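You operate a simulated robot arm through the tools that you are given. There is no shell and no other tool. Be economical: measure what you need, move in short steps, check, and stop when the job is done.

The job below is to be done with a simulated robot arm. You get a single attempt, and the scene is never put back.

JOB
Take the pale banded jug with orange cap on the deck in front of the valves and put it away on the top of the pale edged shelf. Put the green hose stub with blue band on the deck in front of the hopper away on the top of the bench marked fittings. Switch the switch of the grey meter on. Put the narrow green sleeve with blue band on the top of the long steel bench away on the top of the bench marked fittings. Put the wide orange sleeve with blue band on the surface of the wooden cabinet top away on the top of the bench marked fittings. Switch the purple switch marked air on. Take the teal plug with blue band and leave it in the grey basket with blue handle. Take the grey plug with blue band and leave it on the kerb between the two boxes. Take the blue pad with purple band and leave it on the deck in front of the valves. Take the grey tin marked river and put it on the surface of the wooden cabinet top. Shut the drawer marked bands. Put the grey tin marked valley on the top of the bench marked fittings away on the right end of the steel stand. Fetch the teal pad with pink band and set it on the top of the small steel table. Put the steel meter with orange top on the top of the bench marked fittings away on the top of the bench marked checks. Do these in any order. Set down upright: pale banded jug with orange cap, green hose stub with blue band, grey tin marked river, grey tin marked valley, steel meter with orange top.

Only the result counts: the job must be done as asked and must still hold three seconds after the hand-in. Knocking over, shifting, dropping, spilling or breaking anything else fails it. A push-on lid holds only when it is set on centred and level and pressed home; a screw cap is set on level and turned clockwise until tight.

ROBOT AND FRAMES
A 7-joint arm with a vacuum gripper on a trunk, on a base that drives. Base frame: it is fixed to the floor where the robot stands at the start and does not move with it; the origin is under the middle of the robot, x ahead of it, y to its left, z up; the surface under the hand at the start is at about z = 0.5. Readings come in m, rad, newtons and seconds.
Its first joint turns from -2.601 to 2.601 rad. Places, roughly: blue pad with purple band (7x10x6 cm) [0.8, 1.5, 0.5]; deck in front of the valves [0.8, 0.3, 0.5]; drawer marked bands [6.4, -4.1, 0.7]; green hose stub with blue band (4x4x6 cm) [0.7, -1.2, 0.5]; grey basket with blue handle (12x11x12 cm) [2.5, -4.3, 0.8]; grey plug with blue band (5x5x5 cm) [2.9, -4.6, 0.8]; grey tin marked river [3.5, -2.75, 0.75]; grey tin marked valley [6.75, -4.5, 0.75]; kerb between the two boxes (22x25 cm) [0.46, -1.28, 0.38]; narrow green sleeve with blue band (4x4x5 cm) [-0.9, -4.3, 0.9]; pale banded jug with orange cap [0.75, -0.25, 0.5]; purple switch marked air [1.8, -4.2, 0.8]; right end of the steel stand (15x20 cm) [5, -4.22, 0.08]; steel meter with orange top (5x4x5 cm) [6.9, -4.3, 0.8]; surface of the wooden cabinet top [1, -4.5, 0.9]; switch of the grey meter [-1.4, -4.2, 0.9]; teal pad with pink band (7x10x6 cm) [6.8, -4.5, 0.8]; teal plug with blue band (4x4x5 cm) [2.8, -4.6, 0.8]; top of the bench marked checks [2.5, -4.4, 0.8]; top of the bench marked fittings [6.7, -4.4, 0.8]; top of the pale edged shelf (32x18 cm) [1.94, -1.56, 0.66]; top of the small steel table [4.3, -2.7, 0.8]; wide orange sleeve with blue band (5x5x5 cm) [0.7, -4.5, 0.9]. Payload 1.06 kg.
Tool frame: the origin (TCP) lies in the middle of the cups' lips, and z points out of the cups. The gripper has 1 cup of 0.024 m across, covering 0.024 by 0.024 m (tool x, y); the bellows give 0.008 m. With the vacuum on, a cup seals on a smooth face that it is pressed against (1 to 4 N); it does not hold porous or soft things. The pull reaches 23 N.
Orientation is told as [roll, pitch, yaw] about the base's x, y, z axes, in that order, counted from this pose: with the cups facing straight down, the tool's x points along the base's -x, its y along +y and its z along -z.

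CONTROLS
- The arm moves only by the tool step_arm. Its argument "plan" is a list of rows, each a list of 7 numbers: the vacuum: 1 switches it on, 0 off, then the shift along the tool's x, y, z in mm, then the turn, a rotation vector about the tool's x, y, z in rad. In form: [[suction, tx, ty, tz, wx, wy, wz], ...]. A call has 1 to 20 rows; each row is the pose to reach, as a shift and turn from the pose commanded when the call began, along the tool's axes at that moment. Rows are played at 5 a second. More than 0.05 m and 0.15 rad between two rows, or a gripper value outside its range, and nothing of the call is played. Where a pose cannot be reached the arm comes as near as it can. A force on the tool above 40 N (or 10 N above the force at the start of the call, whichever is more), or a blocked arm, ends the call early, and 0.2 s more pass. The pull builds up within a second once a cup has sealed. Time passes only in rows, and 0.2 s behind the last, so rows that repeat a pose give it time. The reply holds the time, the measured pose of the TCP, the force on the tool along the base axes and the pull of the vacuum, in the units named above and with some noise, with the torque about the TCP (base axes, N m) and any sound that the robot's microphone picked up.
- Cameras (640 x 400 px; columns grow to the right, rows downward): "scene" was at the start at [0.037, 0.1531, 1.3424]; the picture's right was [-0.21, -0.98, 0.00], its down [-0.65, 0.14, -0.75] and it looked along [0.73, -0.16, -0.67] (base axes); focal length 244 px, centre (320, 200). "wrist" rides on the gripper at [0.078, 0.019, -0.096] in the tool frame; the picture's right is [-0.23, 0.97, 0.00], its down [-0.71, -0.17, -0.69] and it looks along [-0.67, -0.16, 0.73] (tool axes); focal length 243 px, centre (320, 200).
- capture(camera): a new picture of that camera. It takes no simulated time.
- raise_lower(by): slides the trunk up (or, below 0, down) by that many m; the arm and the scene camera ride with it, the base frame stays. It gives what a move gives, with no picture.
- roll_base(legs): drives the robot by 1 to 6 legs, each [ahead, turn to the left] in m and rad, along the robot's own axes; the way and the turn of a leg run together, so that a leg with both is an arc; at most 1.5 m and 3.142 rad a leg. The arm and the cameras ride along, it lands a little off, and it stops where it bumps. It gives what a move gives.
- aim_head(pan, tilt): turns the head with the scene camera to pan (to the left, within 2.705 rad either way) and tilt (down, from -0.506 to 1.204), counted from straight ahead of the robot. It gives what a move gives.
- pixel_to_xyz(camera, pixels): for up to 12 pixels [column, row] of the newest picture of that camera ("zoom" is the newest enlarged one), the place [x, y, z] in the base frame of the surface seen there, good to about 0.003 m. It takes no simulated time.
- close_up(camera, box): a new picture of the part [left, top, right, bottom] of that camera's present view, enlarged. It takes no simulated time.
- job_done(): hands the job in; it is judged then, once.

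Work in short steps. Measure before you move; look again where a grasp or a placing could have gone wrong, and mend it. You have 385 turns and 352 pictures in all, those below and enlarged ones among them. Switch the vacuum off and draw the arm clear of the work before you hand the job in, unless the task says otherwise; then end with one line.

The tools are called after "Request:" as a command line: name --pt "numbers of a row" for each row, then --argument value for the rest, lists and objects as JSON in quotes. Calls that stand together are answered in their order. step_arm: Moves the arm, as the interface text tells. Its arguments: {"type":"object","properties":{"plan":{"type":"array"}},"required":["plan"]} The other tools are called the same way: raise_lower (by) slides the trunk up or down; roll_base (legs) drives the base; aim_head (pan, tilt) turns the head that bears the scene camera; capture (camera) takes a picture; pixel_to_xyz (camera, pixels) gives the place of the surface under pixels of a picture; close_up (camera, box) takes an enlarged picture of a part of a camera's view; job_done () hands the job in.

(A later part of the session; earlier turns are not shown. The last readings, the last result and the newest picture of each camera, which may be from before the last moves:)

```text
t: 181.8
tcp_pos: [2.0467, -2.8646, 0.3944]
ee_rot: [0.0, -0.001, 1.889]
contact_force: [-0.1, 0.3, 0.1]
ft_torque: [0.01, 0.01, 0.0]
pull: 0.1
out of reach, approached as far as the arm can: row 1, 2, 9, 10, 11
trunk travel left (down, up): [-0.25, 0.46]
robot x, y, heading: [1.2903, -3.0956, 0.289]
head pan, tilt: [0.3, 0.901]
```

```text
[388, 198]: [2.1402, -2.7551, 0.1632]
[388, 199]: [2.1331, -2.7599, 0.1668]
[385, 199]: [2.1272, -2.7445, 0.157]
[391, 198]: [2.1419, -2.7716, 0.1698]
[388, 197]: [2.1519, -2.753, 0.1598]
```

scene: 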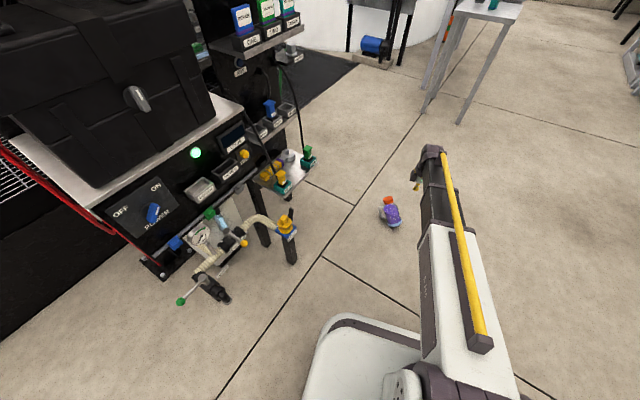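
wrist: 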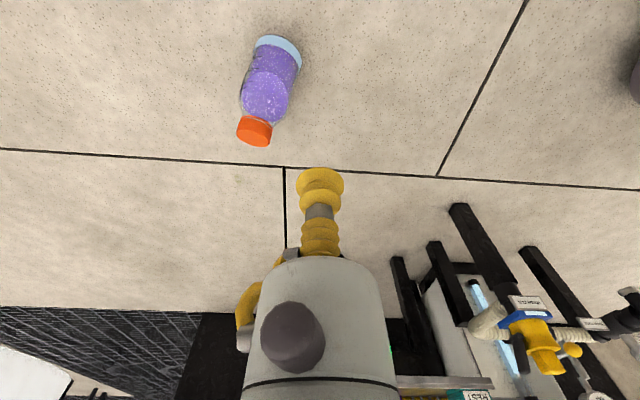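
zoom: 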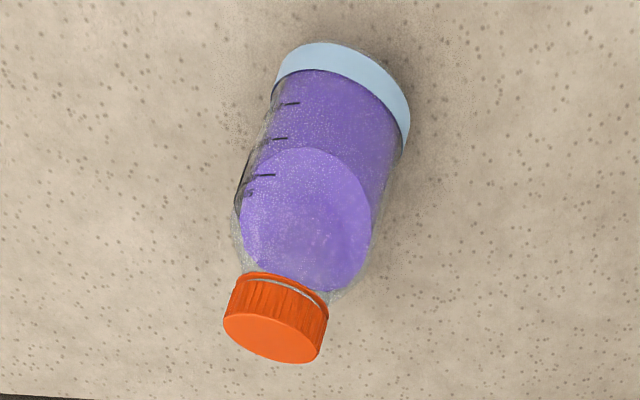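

Cap-top plane gives a tilt of ~35° toward azimuth 72°. I move to a standoff along that axis with the tool tilted to match.

Request:
step_arm --pt "0 -18 -22 0 -0.046 0.062 0" --pt "0 -36 -44 0 -0.092 0.124 0" --pt "0 -54 -66 0 -0.138 0.186 0" --pt "0 -72 -88 0 -0.183 0.248 0" --pt "0 -90 -110 10 -0.229 0.31 0" --pt "0 -108 -132 30 -0.275 0.373 0" --pt "0 -126 -154 50 -0.32 0.435 0" --pt "0 -145 -176 75 -0.366 0.497 0" --pt "0 -145 -176 113 -0.366 0.497 0" --pt "0 -145 -176 113 -0.366 0.497 0"

Request:
capture --camera "wrist"

```text
t: 183.9
tcp_pos: [2.1654, -2.6736, 0.2811]
ee_rot: [0.399, 0.486, 1.988]
contact_force: [0.2, 0.4, -0.4]
ft_torque: [0.0, -0.01, -0.01]
pull: 0.2
trunk travel left (down, up): [-0.25, 0.46]
robot x, y, heading: [1.2857, -3.0938, 0.285]
head pan, tilt: [0.3, 0.901]
```

```text
287 pictures are left
```

wrist: 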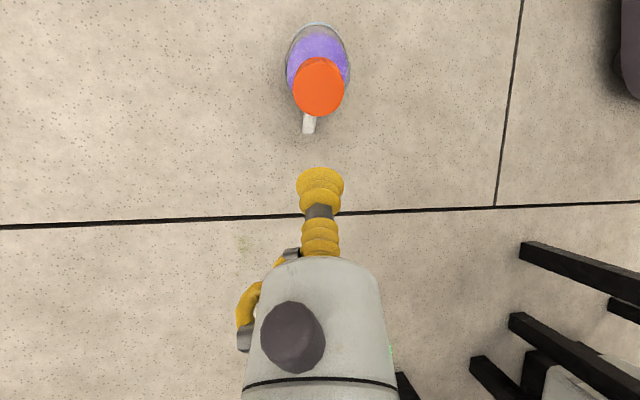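

The tilted view looks down the cap axis well. I measure the cap disc here for a precise plane.

Request:
pixel_to_xyz --camera "wrist" --pixels '[[319, 87], [297, 87], [341, 87], [319, 63], [319, 112], [303, 70], [335, 70], [303, 104], [335, 104]]'

```text
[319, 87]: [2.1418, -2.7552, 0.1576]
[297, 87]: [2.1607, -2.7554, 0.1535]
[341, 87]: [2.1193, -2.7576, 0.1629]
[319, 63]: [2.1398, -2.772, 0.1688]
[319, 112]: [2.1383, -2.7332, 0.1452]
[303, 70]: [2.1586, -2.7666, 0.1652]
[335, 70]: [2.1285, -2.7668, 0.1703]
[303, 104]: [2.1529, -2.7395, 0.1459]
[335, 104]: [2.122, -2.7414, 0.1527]
```

Plane fit: tilt 33°, center (2.141,-2.755,0.158); offset from the tool axis is only 3 mm. I approach along the tool axis.

Request:
step_arm --pt "0 -1 -3 40 0.012 -0.016 0" --pt "0 -1 -3 80 0.024 -0.032 0" --pt "0 -1 -3 115 0.024 -0.032 0" --pt "0 -1 -3 135 0.024 -0.032 0" --pt "1 -1 -3 142 0.024 -0.032 0" --pt "1 -1 -3 146 0.024 -0.032 0" --pt "1 -1 -3 149 0.024 -0.032 0" --pt "1 -1 -3 150.5 0.024 -0.032 0" --pt "1 -1 -3 150.5 0.024 -0.032 0" --pt "1 -1 -3 150.5 0.024 -0.032 0" --pt "1 -1 -3 150.5 0.024 -0.032 0"

```text
t: 186.3
tcp_pos: [2.1438, -2.7541, 0.1574]
ee_rot: [0.368, 0.457, 1.973]
contact_force: [-0.4, 0.5, 1.9]
ft_torque: [-0.08, -0.03, 0.03]
pull: 23.1
trunk travel left (down, up): [-0.25, 0.46]
robot x, y, heading: [1.2832, -3.0965, 0.286]
head pan, tilt: [0.3, 0.901]
```

Sealed (23.1 N). I lift 80 mm straight up and then level the tool.

Request:
step_arm --pt "1 2.2 1.6 -4.2 0 0 0" --pt "1 6.6 4.8 -12.6 0 0 0" --pt "1 13.2 9.7 -25 0 0 0" --pt "1 20 14.5 -38 0 0 0" --pt "1 26.3 19.4 -50 0 0 0" --pt "1 32 23.6 -61 0 0 0" --pt "1 35.1 25.8 -67 0 0 0" --pt "1 35.1 25.8 -67 0.03 -0.04 0" --pt "1 35.1 25.8 -67 0.06 -0.08 0" --pt "1 35.1 25.8 -67 0.09 -0.12 0" --pt "1 35.1 25.8 -67 0.12 -0.163 0" --pt "1 35.1 25.8 -67 0.15 -0.204 0" --pt "1 35.1 25.8 -67 0.18 -0.244 0" --pt "1 35.1 25.8 -67 0.21 -0.285 0" --pt "1 35.1 25.8 -67 0.24 -0.326 0" --pt "1 35.1 25.8 -67 0.27 -0.367 0" --pt "1 35.1 25.8 -67 0.3 -0.407 0" --pt "1 35.1 25.8 -67 0.342 -0.4645 0" --pt "1 35.1 25.8 -67 0.342 -0.4645 0"

Request:
capture --camera "wrist"

Request:
close_up --camera "scene" --box '[340, 150, 500, 250]'

```text
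t: 190.3
tcp_pos: [2.1443, -2.7538, 0.2361]
ee_rot: [0.001, 0.001, 1.887]
contact_force: [0.4, -1.1, -4.6]
ft_torque: [-0.08, -0.01, 0.0]
pull: 23.0
trunk travel left (down, up): [-0.25, 0.46]
robot x, y, heading: [1.2855, -3.0937, 0.291]
head pan, tilt: [0.3, 0.901]
```

```text
286 pictures are left
```

wrist: 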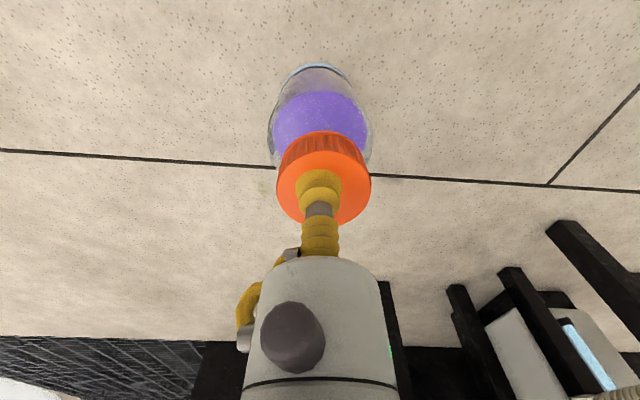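

```text
4.00 times, centred on (420, 200) of scene
```

zoom: 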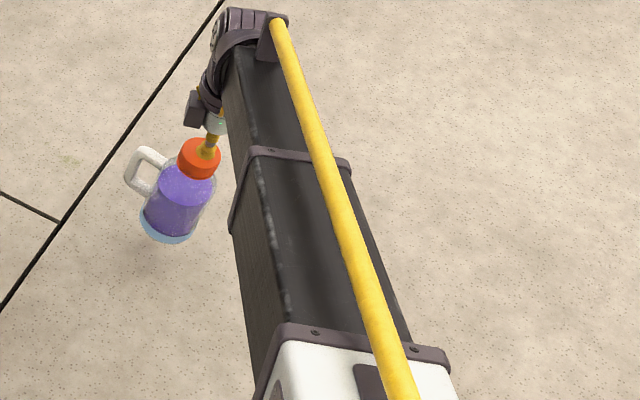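

Jug upright and held by the cap again. I raise the trunk and look at the rack.

Request:
raise_lower --by 0.4

Request:
aim_head --pan 0.55 --tilt 0.5

Request:
capture --camera "scene"

```text
t: 194.2
tcp_pos: [2.1438, -2.7543, 0.6363]
ee_rot: [0.0, 0.001, 1.889]
contact_force: [-0.5, -0.3, -4.6]
ft_torque: [-0.11, 0.0, -0.02]
pull: 23.0
trunk travel left (down, up): [-0.65, 0.06]
robot x, y, heading: [1.2854, -3.0973, 0.285]
head pan, tilt: [0.3, 0.901]
```

```text
t: 195.1
tcp_pos: [2.1443, -2.7536, 0.636]
ee_rot: [0.0, 0.001, 1.888]
contact_force: [-0.4, 0.9, -3.7]
ft_torque: [-0.08, 0.01, 0.01]
pull: 22.5
trunk travel left (down, up): [-0.65, 0.06]
robot x, y, heading: [1.2852, -3.0934, 0.285]
head pan, tilt: [0.55, 0.499]
```

```text
284 pictures are left
```

scene: 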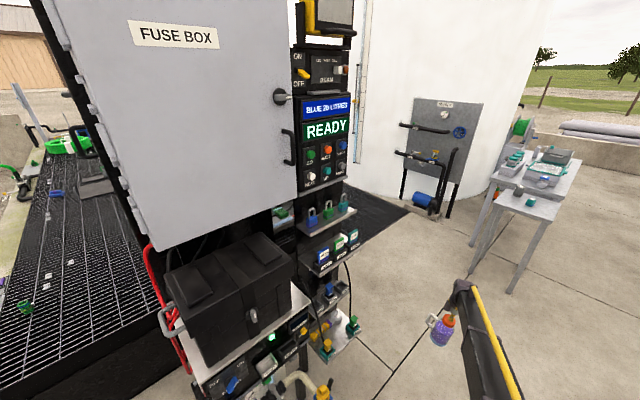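

I measure candidate shelves: lock shelf (345,212), tags shelf (345,250), box table edge (265,320).

Request:
pixel_to_xyz --camera "scene" --pixels '[[345, 218], [320, 228], [340, 258], [270, 320], [310, 305], [350, 300], [350, 345], [285, 212], [330, 200], [370, 195], [410, 210], [325, 260]]'

Request:
close_up --camera "scene" --box '[240, 180, 400, 380]'

```text
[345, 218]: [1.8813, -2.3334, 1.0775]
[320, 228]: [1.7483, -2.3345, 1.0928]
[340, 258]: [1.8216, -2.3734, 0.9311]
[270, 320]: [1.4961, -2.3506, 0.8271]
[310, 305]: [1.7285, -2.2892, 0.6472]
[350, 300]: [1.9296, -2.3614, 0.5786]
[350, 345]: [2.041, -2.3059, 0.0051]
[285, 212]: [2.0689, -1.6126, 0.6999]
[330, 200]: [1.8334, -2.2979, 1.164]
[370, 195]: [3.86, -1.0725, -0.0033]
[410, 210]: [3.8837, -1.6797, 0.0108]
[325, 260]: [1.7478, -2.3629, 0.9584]
```

```text
2.00 times, centred on (320, 280) of scene
```

zoom: 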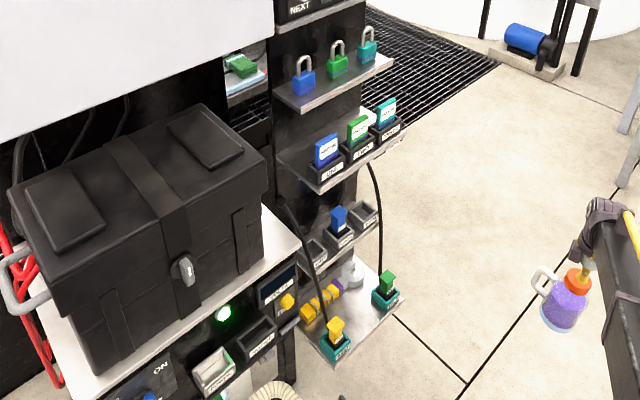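

The target shelf is behind the panel (around (2.07,-1.61,0.7)), reachable from the east. I lift and retract the jug first.

Request:
step_arm --pt "1 0 3 -4 0 0 0" --pt "1 1 9 -14 0 0 0" --pt "1 1 20 -30 0 0 0" --pt "1 2 35 -50 0 0 0" --pt "1 3 52 -72 0 0 0" --pt "1 4 70 -94 0 0 0" --pt "1 5 88 -116 0 0 0" --pt "1 6 106 -138 0 0 0" --pt "1 7 124 -160 0 0 0" --pt "1 8 142 -180 0 0 0" --pt "1 9 160 -200 0 0 0" --pt "1 10 178 -218 0 0 0" --pt "1 11 195 -233 0 0 0" --pt "1 12 212 -244 0 0 0" --pt "1 13 227 -249 0 0 0" --pt "1 14 240 -250 0 0 0" --pt "1 15 247 -250 0 0 0" --pt "1 15 250 -250 0 0 0" --pt "1 15 250 -250 0 0 0"

Request:
aim_head --pan 0.1 --tilt 0.7

Request:
capture --camera "scene"

Request:
pixel_to_xyz --camera "scene" --pixels '[[250, 60], [330, 200], [420, 150], [420, 80], [380, 60], [500, 150], [300, 100], [560, 60], [240, 20]]'

```text
t: 199.1
tcp_pos: [1.9111, -2.8469, 0.8863]
ee_rot: [0.0, 0.001, 1.888]
contact_force: [0.3, -0.1, -4.6]
ft_torque: [-0.09, -0.01, -0.01]
pull: 22.8
trunk travel left (down, up): [-0.65, 0.06]
robot x, y, heading: [1.2854, -3.0941, 0.285]
head pan, tilt: [0.55, 0.499]
```

```text
t: 199.9
tcp_pos: [1.9123, -2.8455, 0.8873]
ee_rot: [0.0, 0.002, 1.888]
contact_force: [-0.3, -1.2, -4.9]
ft_torque: [-0.12, 0.02, 0.0]
pull: 22.4
trunk travel left (down, up): [-0.65, 0.06]
robot x, y, heading: [1.2858, -3.0948, 0.282]
head pan, tilt: [0.099, 0.7]
```

```text
282 pictures are left
```

scene: 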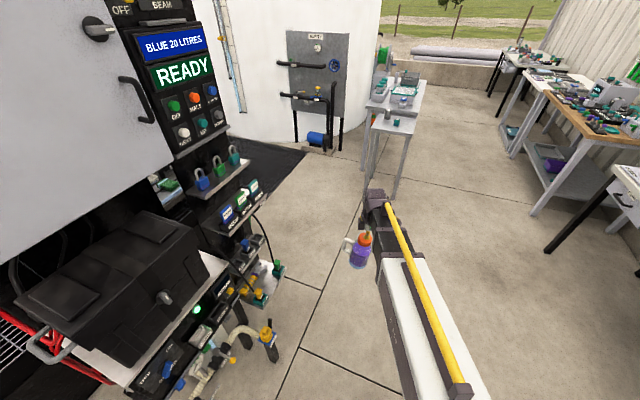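

```text
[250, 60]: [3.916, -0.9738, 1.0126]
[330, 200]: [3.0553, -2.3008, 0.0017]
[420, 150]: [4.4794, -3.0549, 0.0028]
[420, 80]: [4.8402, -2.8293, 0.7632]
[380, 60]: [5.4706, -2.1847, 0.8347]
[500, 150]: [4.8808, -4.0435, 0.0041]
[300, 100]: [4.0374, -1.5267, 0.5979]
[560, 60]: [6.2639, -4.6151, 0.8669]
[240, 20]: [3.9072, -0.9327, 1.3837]
```

Clear lane between the panel and the small table. I drive: face east, 1.35 m, then turn north 90°.

Request:
pixel_to_xyz --camera "scene" --pixels '[[366, 185], [396, 200], [377, 125], [412, 132], [365, 105], [390, 125], [235, 150], [290, 165], [270, 200]]'

Request:
roll_base --legs '[[0, -0.285], [1.3, 0]]'

Request:
aim_head --pan 1.5 --tilt 0.5

Request:
capture --camera "scene"

```text
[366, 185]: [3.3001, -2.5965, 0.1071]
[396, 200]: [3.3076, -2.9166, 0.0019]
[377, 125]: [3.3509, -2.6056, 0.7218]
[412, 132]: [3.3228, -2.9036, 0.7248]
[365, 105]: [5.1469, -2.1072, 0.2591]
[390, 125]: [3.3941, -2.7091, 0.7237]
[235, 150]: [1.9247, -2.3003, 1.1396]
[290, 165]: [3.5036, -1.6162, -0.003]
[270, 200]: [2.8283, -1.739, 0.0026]
```

```text
t: 207.3
tcp_pos: [3.2379, -3.0315, 0.8863]
ee_rot: [0.002, 0.002, 1.603]
contact_force: [0.5, -0.7, -5.5]
ft_torque: [-0.06, 0.02, -0.01]
pull: 23.2
trunk travel left (down, up): [-0.65, 0.06]
robot x, y, heading: [2.5668, -3.0968, 0.002]
head pan, tilt: [0.099, 0.7]
```

```text
t: 208.9
tcp_pos: [3.2391, -3.0311, 0.8863]
ee_rot: [-0.001, 0.003, 1.606]
contact_force: [-1.1, 0.2, -4.3]
ft_torque: [-0.07, 0.06, 0.01]
pull: 22.8
trunk travel left (down, up): [-0.65, 0.06]
robot x, y, heading: [2.5664, -3.0924, -0.001]
head pan, tilt: [1.499, 0.499]
```

```text
281 pictures are left
```

scene: 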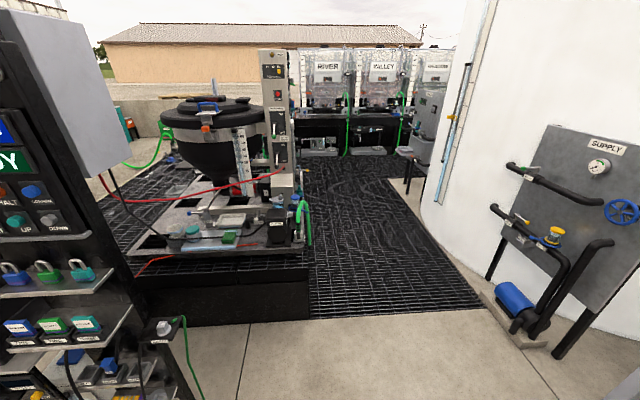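

Table edge is close to the jug, so I back off 0.25 m before turning. I measure the deck edge and the pale tray first.

Request:
pixel_to_xyz --camera "scene" --pixels '[[215, 243], [190, 235], [230, 238], [240, 225], [210, 320], [300, 315], [400, 310], [215, 275], [165, 328], [250, 240], [275, 230], [200, 200]]'

Request:
close_up --camera "scene" --box '[120, 160, 320, 285]'

Request:
roll_base --legs '[[-0.25, 0]]'

```text
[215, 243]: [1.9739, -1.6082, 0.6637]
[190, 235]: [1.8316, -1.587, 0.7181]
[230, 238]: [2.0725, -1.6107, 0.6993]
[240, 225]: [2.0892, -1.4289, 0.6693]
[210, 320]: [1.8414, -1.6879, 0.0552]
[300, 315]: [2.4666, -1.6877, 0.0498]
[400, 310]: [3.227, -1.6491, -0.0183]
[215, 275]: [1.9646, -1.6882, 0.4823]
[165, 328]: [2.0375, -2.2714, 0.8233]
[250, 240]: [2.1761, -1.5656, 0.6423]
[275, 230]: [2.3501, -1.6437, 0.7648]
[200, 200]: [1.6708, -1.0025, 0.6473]
```

```text
3.20 times, centred on (220, 222) of scene
```

zoom: 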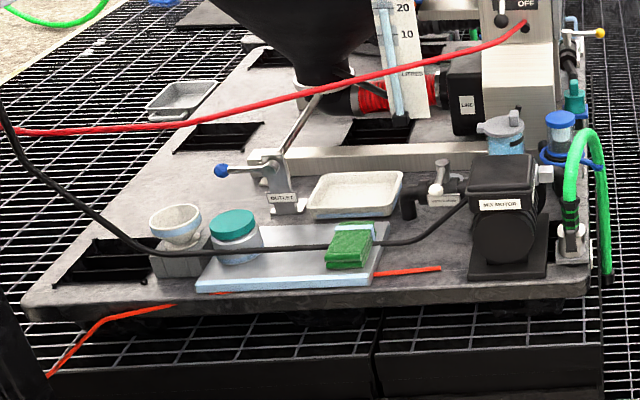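

```text
t: 210.7
tcp_pos: [2.9887, -3.0266, 0.8865]
ee_rot: [0.001, 0.002, 1.611]
contact_force: [-0.3, 0.5, -4.5]
ft_torque: [-0.06, 0.0, 0.0]
pull: 23.0
trunk travel left (down, up): [-0.65, 0.06]
robot x, y, heading: [2.3194, -3.0961, 0.007]
head pan, tilt: [1.499, 0.499]
```

The pale blue-edged board with the teal jar and green sponge is the shelf, at z 0.66. I measure the items and the black cable over it.

Request:
pixel_to_xyz --camera "zoom" --pixels '[[60, 201], [130, 243], [200, 252], [310, 247], [400, 243], [445, 220], [198, 290], [370, 282], [250, 224], [375, 225], [300, 225], [320, 270]]'

Request:
pixel_to_xyz --camera "zoom" --pixels '[[232, 215], [355, 228], [330, 265], [285, 240], [290, 205], [320, 215], [360, 180], [260, 235]]'

```text
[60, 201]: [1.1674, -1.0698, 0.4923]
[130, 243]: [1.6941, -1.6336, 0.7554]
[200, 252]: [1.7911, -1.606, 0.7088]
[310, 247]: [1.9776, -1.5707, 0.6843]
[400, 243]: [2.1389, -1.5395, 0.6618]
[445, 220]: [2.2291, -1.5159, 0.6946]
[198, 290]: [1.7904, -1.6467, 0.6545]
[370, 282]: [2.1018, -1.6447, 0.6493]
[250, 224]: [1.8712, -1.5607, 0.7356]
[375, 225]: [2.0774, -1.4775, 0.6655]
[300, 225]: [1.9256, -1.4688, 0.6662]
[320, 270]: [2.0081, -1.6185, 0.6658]
```

```text
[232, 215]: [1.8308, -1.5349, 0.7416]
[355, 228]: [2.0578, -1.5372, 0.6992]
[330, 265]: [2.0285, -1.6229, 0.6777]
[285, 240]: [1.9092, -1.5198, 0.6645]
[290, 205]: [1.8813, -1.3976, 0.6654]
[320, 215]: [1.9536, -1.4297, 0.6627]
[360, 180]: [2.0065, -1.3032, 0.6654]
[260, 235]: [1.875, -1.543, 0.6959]
```

The cable crosses the board diagonally, about 2 cm above it; the free place is north of it at about (1.94,-1.515). I raise the jug, turn north and approach for a better look.

Request:
step_arm --pt "1 0 0 -5 0 0 0" --pt "1 0 0 -18 0 0 0" --pt "1 0 0 -36 0 0 0" --pt "1 0 0 -56 0 0 0" --pt "1 0 0 -76 0 0 0" --pt "1 0 0 -92 0 0 0" --pt "1 0 0 -100 0 0 0" --pt "1 0 0 -100 0 0 0"

Request:
roll_base --legs '[[0, 1.41], [0.65, 0]]'

Request:
aim_head --pan 0.45 --tilt 0.75

Request:
capture --camera "scene"

```text
t: 212.5
tcp_pos: [2.9892, -3.0269, 0.9859]
ee_rot: [0.001, 0.001, 1.61]
contact_force: [-0.2, -0.6, -4.7]
ft_torque: [-0.07, -0.01, 0.02]
pull: 23.4
trunk travel left (down, up): [-0.65, 0.06]
robot x, y, heading: [2.3178, -3.0929, 0.007]
head pan, tilt: [1.499, 0.499]
```

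```text
t: 219.6
tcp_pos: [2.4306, -1.7834, 0.9867]
ee_rot: [0.001, 0.001, 3.039]
contact_force: [-0.3, -0.5, -5.2]
ft_torque: [0.0, -0.07, -0.01]
pull: 23.1
trunk travel left (down, up): [-0.65, 0.06]
robot x, y, heading: [2.4048, -2.4562, 1.439]
head pan, tilt: [1.499, 0.499]
```

```text
t: 220.9
tcp_pos: [2.4291, -1.7809, 0.9859]
ee_rot: [-0.001, 0.001, 3.04]
contact_force: [0.3, 0.1, -5.0]
ft_torque: [-0.02, -0.11, -0.01]
pull: 22.5
trunk travel left (down, up): [-0.65, 0.06]
robot x, y, heading: [2.4022, -2.4553, 1.435]
head pan, tilt: [0.45, 0.75]
```

```text
279 pictures are left
```

scene: 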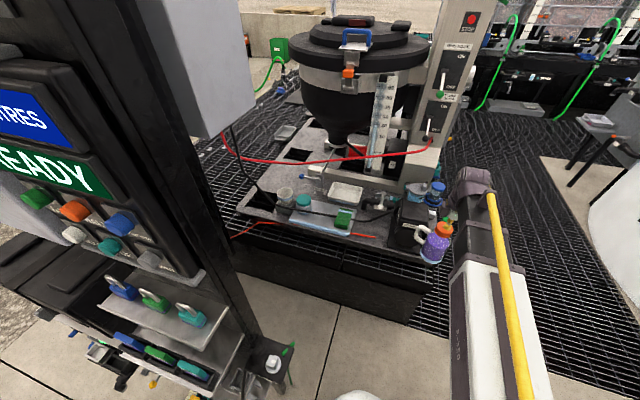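

I zoom on the shelf and red hose and measure them.

Request:
close_up --camera "scene" --box '[220, 120, 440, 258]'

Request:
pixel_to_xyz --camera "scene" --pixels '[[225, 142], [245, 160], [290, 160], [340, 158], [390, 153], [425, 147], [270, 205], [300, 213], [330, 216], [365, 212], [235, 150], [250, 185]]'

```text
2.90 times, centred on (330, 189) of scene
```

zoom: 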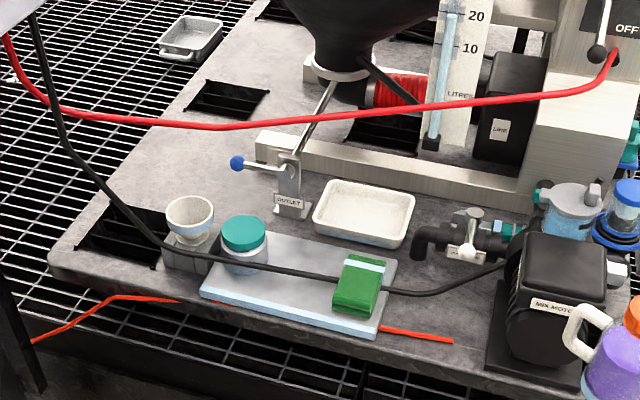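

```text
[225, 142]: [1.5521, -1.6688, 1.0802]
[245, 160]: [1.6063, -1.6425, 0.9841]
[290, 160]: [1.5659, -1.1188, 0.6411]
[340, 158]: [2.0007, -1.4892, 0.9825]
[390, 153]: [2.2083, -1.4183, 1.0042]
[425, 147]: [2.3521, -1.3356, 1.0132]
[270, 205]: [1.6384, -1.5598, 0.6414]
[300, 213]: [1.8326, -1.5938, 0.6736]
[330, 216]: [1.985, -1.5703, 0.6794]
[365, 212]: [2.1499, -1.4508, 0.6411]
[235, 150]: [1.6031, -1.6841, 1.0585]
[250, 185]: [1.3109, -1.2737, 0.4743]
```

Red hose hangs at z≈0.98 near y≈-1.5; the black cable lies along y≈-1.575. I'll set the jug in front of the cable at (1.95,-1.617). First a small step ahead, and a wrist look at the handle's direction.

Request:
roll_base --legs '[[0.1, 0]]'

Request:
capture --camera "wrist"

Request:
close_up --camera "scene" --box '[220, 150, 500, 325]'

```text
t: 222.0
tcp_pos: [2.4443, -1.6829, 0.9858]
ee_rot: [0.0, 0.001, 3.036]
contact_force: [0.9, -0.1, -5.1]
ft_torque: [-0.03, -0.08, 0.02]
pull: 23.0
trunk travel left (down, up): [-0.65, 0.06]
robot x, y, heading: [2.417, -2.3566, 1.435]
head pan, tilt: [0.45, 0.75]
```

```text
277 pictures are left
```

wrist: 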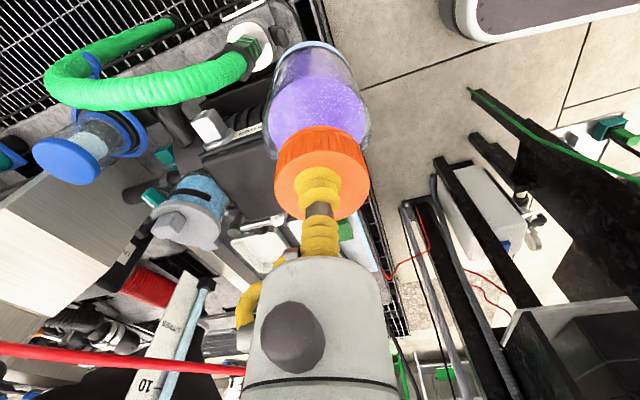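

```text
2.29 times, centred on (360, 238) of scene
```

zoom: 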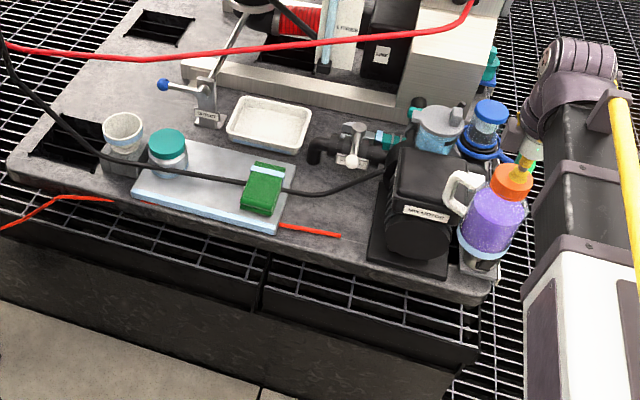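

Handle points along the tool's -x (azimuth 3.04). I raise slightly and swing west over the spot while yawing so the handle points southwest.

Request:
raise_lower --by 0.05

Request:
step_arm --pt "1 -5 0 0 0 0 -0.02" --pt "1 -15 0 0 0 0 -0.05" --pt "1 -32 -1 0 0 0 -0.09" --pt "1 -55 -1.5 0 0 0 -0.14" --pt "1 -82 -2 0 0 0 -0.19" --pt "1 -110 -3 0 0 0 -0.24" --pt "1 -140 -4 0 0 0 -0.29" --pt "1 -170 -5 0 0 0 -0.34" --pt "1 -200 -6 0 0 0 -0.39" --pt "1 -230 -7 0 0 0 -0.44" --pt "1 -260 -8 0 0 0 -0.49" --pt "1 -290 -8 0 0 0 -0.54" --pt "1 -320 -9 0 0 0 -0.59" --pt "1 -350 -10 0 0 0 -0.64" --pt "1 -380 -11 0 0 0 -0.69" --pt "1 -410 -12 0 0 0 -0.74" --pt "1 -438 -12 0 0 0 -0.79" --pt "1 -463 -13 0 0 0 -0.83" --pt "1 -485 -13 0 0 0 -0.864" --pt "1 -498 -13.6 0 0 0 -0.864"

Request:
capture --camera "wrist"

Request:
capture --camera "scene"

```text
t: 223.0
tcp_pos: [2.4452, -1.683, 1.0358]
ee_rot: [-0.001, 0.002, 3.037]
contact_force: [0.4, -0.6, -4.7]
ft_torque: [-0.02, -0.07, -0.01]
pull: 23.0
trunk travel left (down, up): [-0.7, 0.01]
robot x, y, heading: [2.4145, -2.3579, 1.435]
head pan, tilt: [0.45, 0.75]
```

```text
t: 227.2
tcp_pos: [1.9506, -1.617, 1.035]
ee_rot: [0.002, 0.002, -2.382]
contact_force: [0.3, -1.0, -5.4]
ft_torque: [0.05, -0.06, 0.0]
pull: 22.4
trunk travel left (down, up): [-0.7, 0.01]
robot x, y, heading: [2.4137, -2.3596, 1.433]
head pan, tilt: [0.45, 0.75]
```

```text
275 pictures are left
```

wrist: 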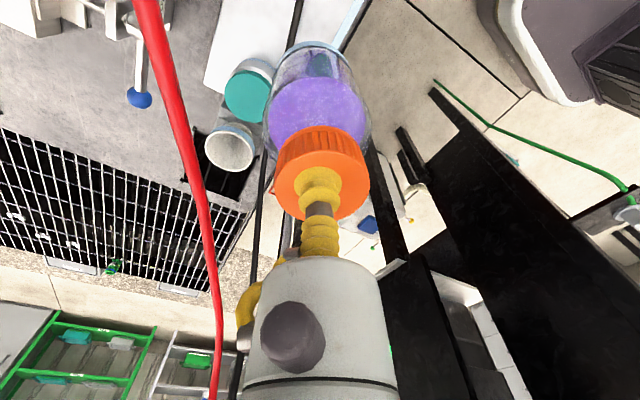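

```text
274 pictures are left
```

scene: 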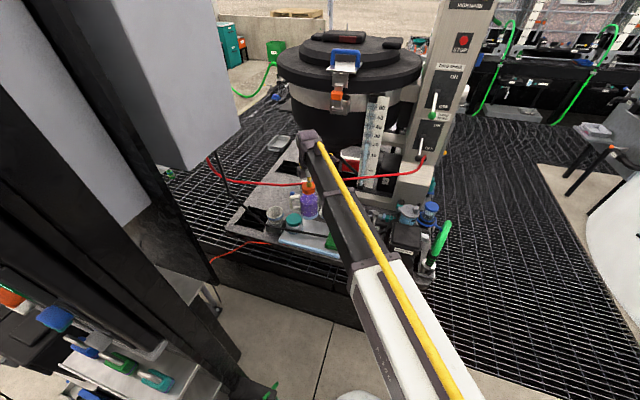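

Above the spot at (1.951,-1.617). I lower to 3 cm above and check the cable clearance.

Request:
step_arm --pt "1 0 0 5 0 0 0" --pt "1 0 0 15 0 0 0" --pt "1 0 0 30 0 0 0" --pt "1 0 0 50 0 0 0" --pt "1 0 0 70 0 0 0" --pt "1 0 0 90 0 0 0" --pt "1 0 0 110 0 0 0" --pt "1 0 0 130 0 0 0" --pt "1 0 0 148 0 0 0" --pt "1 0 0 160 0 0 0" --pt "1 0 0 168 0 0 0" --pt "1 0 0 172 0 0 0" --pt "1 0 0 172 0 0 0"

Request:
capture --camera "wrist"

Request:
close_up --camera "scene" --box '[240, 150, 380, 270]'

```text
t: 230.0
tcp_pos: [1.9504, -1.6174, 0.8634]
ee_rot: [0.0, 0.001, -2.382]
contact_force: [0.5, 0.3, -4.0]
ft_torque: [0.02, -0.04, 0.02]
pull: 22.9
trunk travel left (down, up): [-0.7, 0.01]
robot x, y, heading: [2.4157, -2.3612, 1.432]
head pan, tilt: [0.45, 0.75]
```

```text
273 pictures are left
```

wrist: 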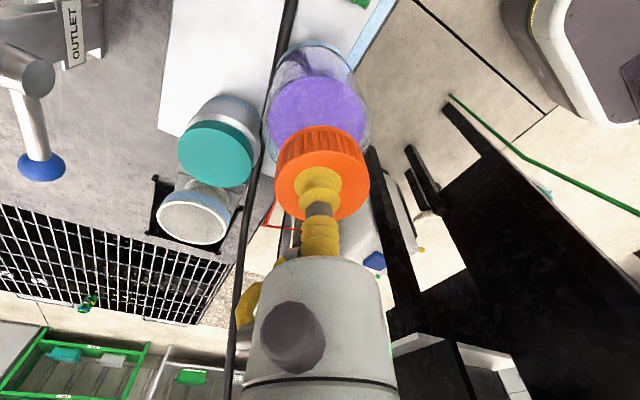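

```text
3.33 times, centred on (310, 210) of scene
```

zoom: 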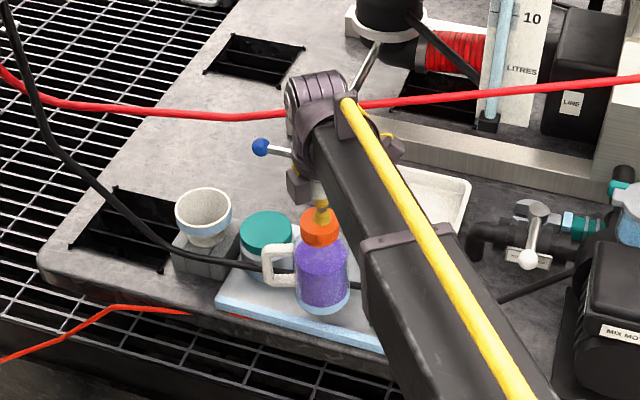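

I measure the cable and the board edge against the jug.

Request:
pixel_to_xyz --camera "wrist" --pixels '[[285, 32], [275, 70], [258, 160], [252, 190], [290, 8], [365, 30], [375, 10], [318, 60]]'

```text
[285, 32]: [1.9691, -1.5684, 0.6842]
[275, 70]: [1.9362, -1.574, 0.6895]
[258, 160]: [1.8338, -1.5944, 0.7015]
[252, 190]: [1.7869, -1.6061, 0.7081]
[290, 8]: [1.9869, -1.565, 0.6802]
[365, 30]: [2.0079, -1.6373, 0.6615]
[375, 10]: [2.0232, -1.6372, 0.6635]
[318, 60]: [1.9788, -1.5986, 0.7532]
```

Cable's south side is at y≈-1.578, just at the jug's edge. I shift 3.5 mm south and lower to contact.

Request:
step_arm --pt "1 -2.4 2.5 2 0 0 0" --pt "1 -2.4 2.5 6 0 0 0" --pt "1 -2.4 2.5 11 0 0 0" --pt "1 -2.4 2.5 16 0 0 0" --pt "1 -2.4 2.5 21 0 0 0" --pt "1 -2.4 2.5 25 0 0 0" --pt "1 -2.4 2.5 28 0 0 0" --pt "1 -2.4 2.5 29.5 0 0 0" --pt "1 -2.4 2.5 29.5 0 0 0"

```text
t: 232.0
tcp_pos: [1.9507, -1.6212, 0.8341]
ee_rot: [0.001, 0.001, -2.381]
contact_force: [-0.8, 0.2, -4.7]
ft_torque: [0.04, -0.03, 0.01]
pull: 23.0
trunk travel left (down, up): [-0.7, 0.01]
robot x, y, heading: [2.418, -2.3539, 1.438]
head pan, tilt: [0.45, 0.75]
```

Still hanging (−4.7 N). I lower in 1.5 mm steps.

Request:
step_arm --pt "1 0 0 1.5 0 0 0" --pt "1 0 0 3 0 0 0" --pt "1 0 0 3 0 0 0"

Request:
step_arm --pt "1 0 0 1.5 0 0 0" --pt "1 0 0 3 0 0 0" --pt "1 0 0 3 0 0 0"

```text
t: 232.8
tcp_pos: [1.9516, -1.6218, 0.8308]
ee_rot: [0.003, 0.002, -2.382]
contact_force: [0.4, 0.7, -3.7]
ft_torque: [0.03, -0.08, 0.02]
pull: 22.8
trunk travel left (down, up): [-0.7, 0.01]
robot x, y, heading: [2.4132, -2.3545, 1.435]
head pan, tilt: [0.45, 0.75]
```

```text
t: 233.6
tcp_pos: [1.9526, -1.6215, 0.8278]
ee_rot: [0.002, 0.002, -2.384]
contact_force: [0.0, 1.1, 9.2]
ft_torque: [0.03, -0.05, 0.0]
pull: 22.7
trunk travel left (down, up): [-0.7, 0.01]
robot x, y, heading: [2.4146, -2.3545, 1.434]
head pan, tilt: [0.45, 0.75]
```

Seated. I ease, release, wait and lift off.

Request:
step_arm --pt "1 0 0 -1 0 0 0" --pt "0 0 0 -1 0 0 0" --pt "0 0 0 -1 0 0 0" --pt "0 0 0 -1 0 0 0" --pt "0 0 0 -1 0 0 0" --pt "0 0 0 -3 0 0 0" --pt "0 0 0 -6 0 0 0" --pt "0 0 0 -12 0 0 0" --pt "0 0 0 -25 0 0 0" --pt "0 0 0 -50 0 0 0" --pt "0 0 0 -90 0 0 0" --pt "0 0 0 -130 0 0 0" --pt "0 0 0 -170 0 0 0"

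Request:
capture --camera "wrist"

Request:
close_up --camera "scene" --box '[240, 150, 380, 270]'

```text
t: 236.4
tcp_pos: [1.9503, -1.6225, 0.9974]
ee_rot: [0.0, 0.0, -2.382]
contact_force: [-0.1, 0.0, -0.3]
ft_torque: [0.02, 0.01, -0.03]
pull: 0.0
trunk travel left (down, up): [-0.7, 0.01]
robot x, y, heading: [2.4156, -2.3571, 1.436]
head pan, tilt: [0.45, 0.75]
```

```text
271 pictures are left
```

wrist: 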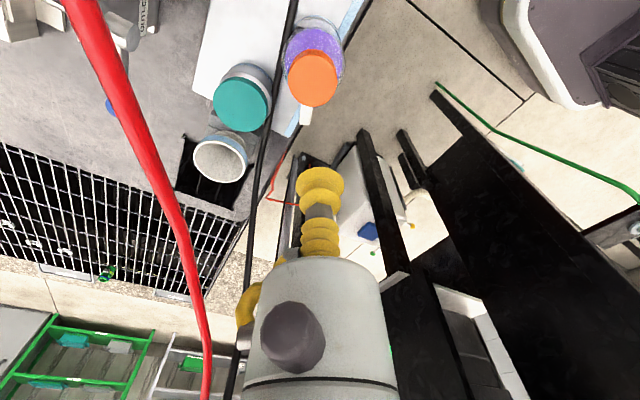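

```text
3.33 times, centred on (310, 210) of scene
```

zoom: 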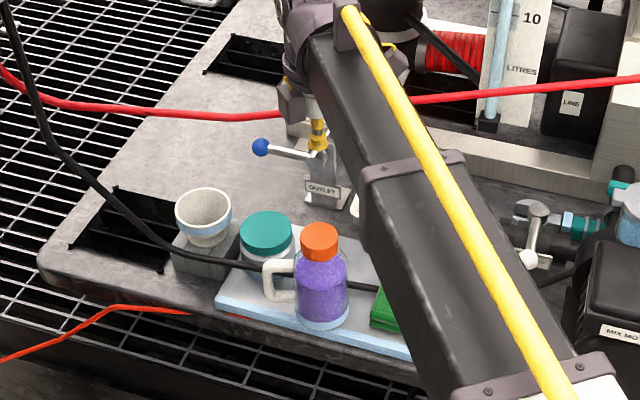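

The jug stands upright on the shelf. I swing the arm back in front of the robot, unwinding the yaw.

Request:
step_arm --pt "0 15 18 -20 0 0 0.12" --pt "0 30 37 -20 0 0 0.24" --pt "0 45 55 -20 0 0 0.36" --pt "0 60 73 -20 0 0 0.48" --pt "0 75 92 -20 0 0 0.6" --pt "0 90 110 -20 0 0 0.72" --pt "0 105 129 -20 0 0 0.84" --pt "0 120 147 -20 0 0 0.96" --pt "0 135 165 -20 0 0 1.08" --pt "0 150 184 -20 0 0 1.2" --pt "0 165 202 -20 0 0 1.32" --pt "0 180 220 -20 0 0 1.45" --pt "0 195 239 -20 0 0 1.58" --pt "0 210 257 -20 0 0 1.71" --pt "0 225 275 -20 0 0 1.84" --pt "0 240 294 -20 0 0 1.97" --pt "0 255 312 -20 0 0 2.1" --pt "0 270 330 -20 0 0 2.23" --pt "0 285 349 -20 0 0 2.35" --pt "0 300 367 -20 0 0 2.465"

Request:
roll_base --legs '[[-0.75, 0], [0, -1.3]]'

Request:
aim_head --pan 0.0 --tilt 0.6

Request:
capture --camera "scene"

```text
t: 240.6
tcp_pos: [2.422, -1.6816, 1.0165]
ee_rot: [-0.002, 0.0, 1.434]
contact_force: [0.6, 0.3, 0.9]
ft_torque: [0.01, -0.02, 0.02]
pull: 0.1
trunk travel left (down, up): [-0.7, 0.01]
robot x, y, heading: [2.4136, -2.357, 1.441]
head pan, tilt: [0.45, 0.75]
```

```text
t: 247.9
tcp_pos: [2.9672, -2.9455, 1.0183]
ee_rot: [-0.003, -0.001, 0.12]
contact_force: [0.1, 0.4, -0.3]
ft_torque: [-0.01, 0.01, 0.0]
pull: 0.1
trunk travel left (down, up): [-0.7, 0.01]
robot x, y, heading: [2.3116, -3.1112, 0.12]
head pan, tilt: [0.45, 0.75]
```

```text
t: 248.8
tcp_pos: [2.9673, -2.9456, 1.0185]
ee_rot: [-0.001, -0.001, 0.121]
contact_force: [-0.6, -0.6, 0.0]
ft_torque: [0.0, 0.02, -0.03]
pull: 0.0
trunk travel left (down, up): [-0.7, 0.01]
robot x, y, heading: [2.313, -3.1114, 0.117]
head pan, tilt: [0.0, 0.6]
```

```text
269 pictures are left
```

scene: 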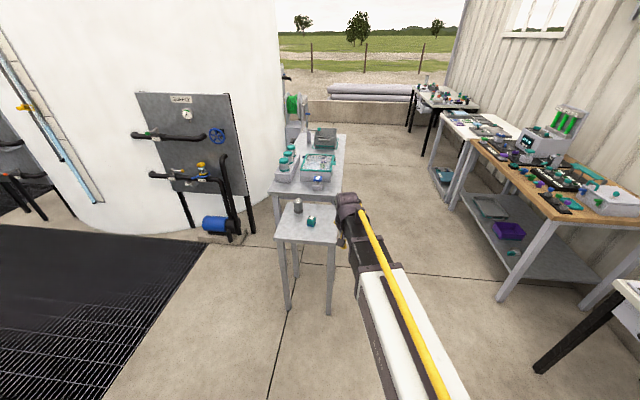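

The small table in front holds a grey tin at (297,205) and a teal item. I zoom and measure.

Request:
close_up --camera "scene" --box '[260, 130, 350, 250]'

Request:
pixel_to_xyz --camera "scene" --pixels '[[297, 200], [297, 206], [311, 219], [280, 235], [335, 238], [290, 190], [340, 195], [318, 180], [326, 140], [330, 310]]'

```text
3.33 times, centred on (305, 190) of scene
```

zoom: 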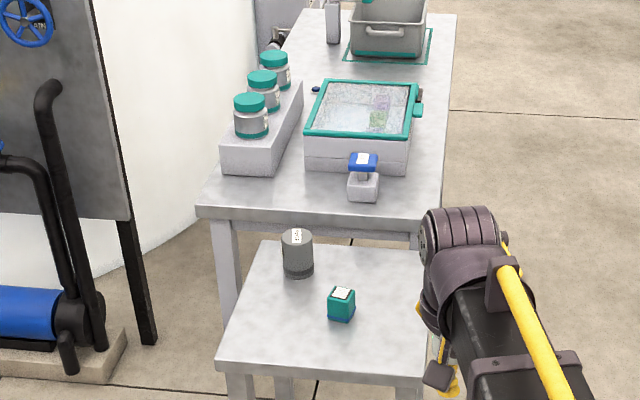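

```text
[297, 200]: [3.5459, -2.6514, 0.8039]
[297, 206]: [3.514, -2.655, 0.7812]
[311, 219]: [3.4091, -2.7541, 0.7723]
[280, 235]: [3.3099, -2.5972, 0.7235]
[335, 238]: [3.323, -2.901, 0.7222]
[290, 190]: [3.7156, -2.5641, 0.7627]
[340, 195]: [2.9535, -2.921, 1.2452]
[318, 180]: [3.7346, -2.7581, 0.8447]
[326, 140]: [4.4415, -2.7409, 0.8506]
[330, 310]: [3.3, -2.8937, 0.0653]
```

The grey tin stands at about (3.54,-2.655). I drive ahead 0.45 m and move the tool above it.

Request:
roll_base --legs '[[0.45, 0]]'

Request:
step_arm --pt "0 -10 40 10 0 0 0" --pt "0 -25 80 20 0 0 0" --pt "0 -40 120 30 0 0 0" --pt "0 -60 160 40 0 0 0" --pt "0 -90 190 50 0 0 0" --pt "0 -100 215 60 0 0 0" --pt "0 -100 215 60 0 0 0"

Request:
capture --camera "wrist"

```text
t: 251.6
tcp_pos: [3.4291, -2.892, 1.018]
ee_rot: [-0.003, 0.0, 0.116]
contact_force: [0.7, -0.7, 0.1]
ft_torque: [0.02, 0.01, 0.01]
pull: 0.1
trunk travel left (down, up): [-0.7, 0.01]
robot x, y, heading: [2.7729, -3.0558, 0.114]
head pan, tilt: [0.0, 0.6]
```

```text
t: 253.2
tcp_pos: [3.5022, -2.6685, 0.9563]
ee_rot: [-0.001, 0.0, 0.117]
contact_force: [-0.4, -1.1, -0.2]
ft_torque: [-0.01, -0.01, -0.01]
pull: 0.0
trunk travel left (down, up): [-0.7, 0.01]
robot x, y, heading: [2.7716, -3.0605, 0.116]
head pan, tilt: [0.0, 0.6]
```

```text
267 pictures are left
```

wrist: 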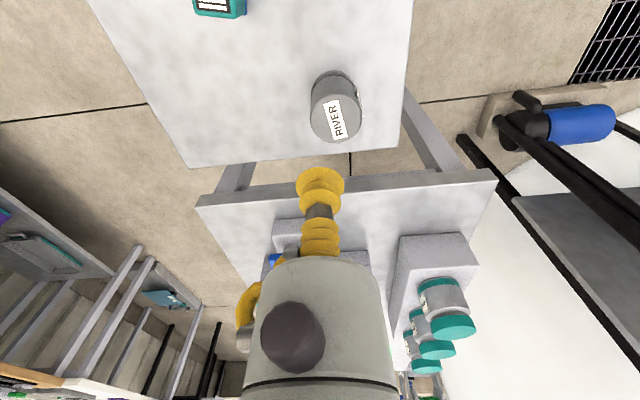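

It's marked RIVER. I zoom on its top to choose the suction spot relative to the label.

Request:
close_up --camera "wrist" --box '[290, 60, 380, 150]'

Request:
pixel_to_xyz --camera "wrist" --pixels '[[335, 118], [312, 118], [359, 115], [335, 97], [335, 141], [322, 120], [350, 116]]'

```text
4.44 times, centred on (335, 105) of wrist
```

zoom: 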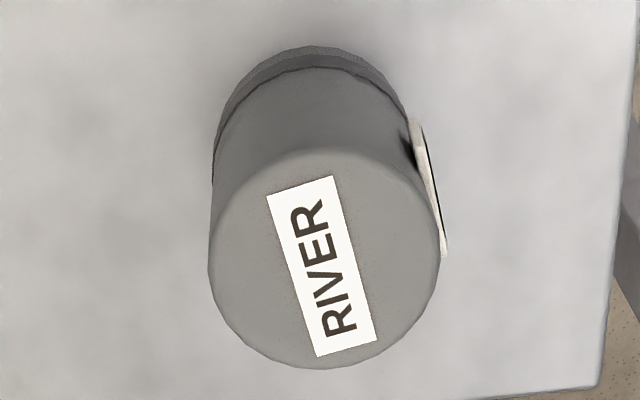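

```text
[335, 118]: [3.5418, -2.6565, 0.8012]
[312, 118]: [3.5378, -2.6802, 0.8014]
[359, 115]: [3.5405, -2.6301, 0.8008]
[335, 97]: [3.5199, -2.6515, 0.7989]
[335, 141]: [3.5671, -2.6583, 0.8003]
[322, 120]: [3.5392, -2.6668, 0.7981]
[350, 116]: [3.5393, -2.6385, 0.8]
```

Top center (3.541,-2.655,0.800). I descend and press.

Request:
step_arm --pt "0 -20 4 30 0 0 0" --pt "0 -40 9 70 0 0 0" --pt "0 -40 9 110 0 0 0" --pt "0 -40 9 138 0 0 0" --pt "1 -40 9 148 0 0 0" --pt "1 -40 9 153 0 0 0" --pt "1 -40 9 156 0 0 0" --pt "1 -40 9 158 0 0 0" --pt "1 -40 9 158 0 0 0" --pt "1 -40 9 158 0 0 0" --pt "1 -40 9 158 0 0 0"

Request:
step_arm --pt "1 0 0 -2 0 0 0" --pt "1 0 0 -8 0 0 0" --pt "1 0 0 -18 0 0 0" --pt "1 0 0 -30 0 0 0" --pt "1 0 0 -40 0 0 0" --pt "1 0 0 -40 0 0 0"

```text
t: 255.6
tcp_pos: [3.5426, -2.6558, 0.8004]
ee_rot: [-0.002, -0.001, 0.116]
contact_force: [-0.6, 0.5, 0.7]
ft_torque: [-0.01, -0.03, 0.01]
pull: 23.1
trunk travel left (down, up): [-0.7, 0.01]
robot x, y, heading: [2.7739, -3.0554, 0.116]
head pan, tilt: [0.0, 0.6]
```

```text
t: 257.0
tcp_pos: [3.5436, -2.6558, 0.8393]
ee_rot: [-0.002, -0.001, 0.117]
contact_force: [0.5, 0.5, -2.2]
ft_torque: [-0.01, 0.02, 0.01]
pull: 22.8
trunk travel left (down, up): [-0.7, 0.01]
robot x, y, heading: [2.7742, -3.0537, 0.112]
head pan, tilt: [0.0, 0.6]
```

Held (2.2 N). I raise and draw the tin in front.

Request:
step_arm --pt "1 0 0 -5 0 0 0" --pt "1 0 0 -20 0 0 0" --pt "1 0 0 -45 0 0 0" --pt "1 0 0 -75 0 0 0" --pt "1 0 0 -105 0 0 0" --pt "1 5 -8 -130 0 0 0" --pt "1 15 -25 -150 0 0 0" --pt "1 28 -50 -165 0 0 0" --pt "1 42 -78 -178 0 0 0" --pt "1 56 -106 -188 0 0 0" --pt "1 70 -134 -195 0 0 0" --pt "1 84 -162 -200 0 0 0" --pt "1 98 -190 -200 0 0 0" --pt "1 112 -218 -200 0 0 0" --pt "1 126 -246 -200 0 0 0" --pt "1 140 -270 -200 0 0 0" --pt "1 152 -290 -200 0 0 0" --pt "1 159 -302 -200 0 0 0" --pt "1 161 -307 -200 0 0 0"

Request:
roll_base --legs '[[-0.3, 0], [0, -2.7]]'

Request:
aim_head --pan -0.2 --tilt 0.5

Request:
capture --camera "scene"

```text
t: 261.0
tcp_pos: [3.4182, -2.9797, 1.0411]
ee_rot: [-0.002, 0.0, 0.117]
contact_force: [0.2, -0.2, -1.5]
ft_torque: [0.01, -0.01, 0.03]
pull: 23.0
trunk travel left (down, up): [-0.7, 0.01]
robot x, y, heading: [2.7752, -3.0583, 0.119]
head pan, tilt: [0.0, 0.6]
```

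```text
t: 269.3
tcp_pos: [1.9487, -3.4666, 1.0393]
ee_rot: [-0.001, 0.0, -2.528]
contact_force: [-0.7, 0.1, -2.4]
ft_torque: [0.0, -0.02, 0.0]
pull: 22.7
trunk travel left (down, up): [-0.7, 0.01]
robot x, y, heading: [2.4766, -3.0909, -2.523]
head pan, tilt: [0.0, 0.6]
```

```text
t: 270.0
tcp_pos: [1.9472, -3.4659, 1.0399]
ee_rot: [0.001, 0.001, -2.525]
contact_force: [0.3, 0.6, -1.7]
ft_torque: [0.02, 0.0, -0.03]
pull: 22.7
trunk travel left (down, up): [-0.7, 0.01]
robot x, y, heading: [2.4801, -3.0933, -2.532]
head pan, tilt: [-0.201, 0.499]
```

```text
265 pictures are left
```

scene: 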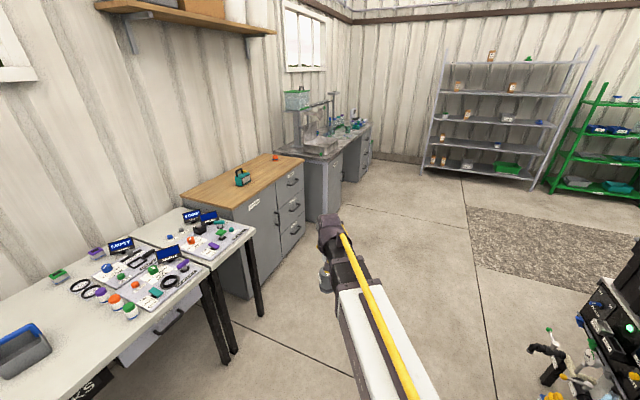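

The wooden cabinet top is visible with a teal box at (243,178) and the orange sleeve at (275,157). I measure.

Request:
pixel_to_xyz --camera "scene" --pixels '[[243, 180], [275, 157], [225, 200], [232, 208], [298, 160], [190, 190], [260, 172], [265, 165], [240, 270], [215, 180], [160, 330]]'

Request:
close_up --camera "scene" --box '[50, 140, 310, 302]'

```text
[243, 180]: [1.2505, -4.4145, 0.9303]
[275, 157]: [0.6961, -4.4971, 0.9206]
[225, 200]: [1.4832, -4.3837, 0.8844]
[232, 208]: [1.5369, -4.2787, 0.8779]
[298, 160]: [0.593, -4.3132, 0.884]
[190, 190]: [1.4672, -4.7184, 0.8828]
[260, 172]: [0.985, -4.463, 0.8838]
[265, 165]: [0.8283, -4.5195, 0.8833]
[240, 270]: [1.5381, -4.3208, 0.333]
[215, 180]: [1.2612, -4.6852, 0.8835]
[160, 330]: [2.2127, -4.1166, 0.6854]
```

```text
2.46 times, centred on (180, 221) of scene
```

zoom: 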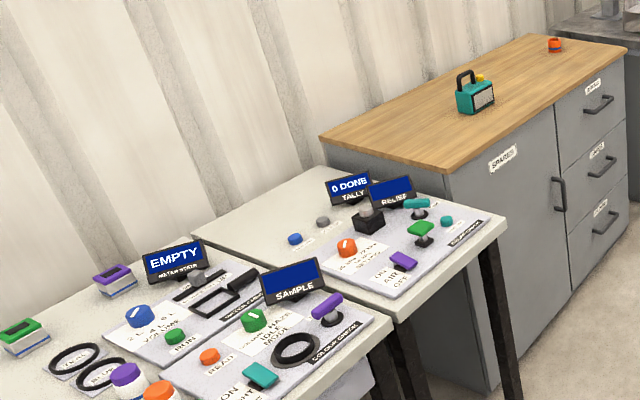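

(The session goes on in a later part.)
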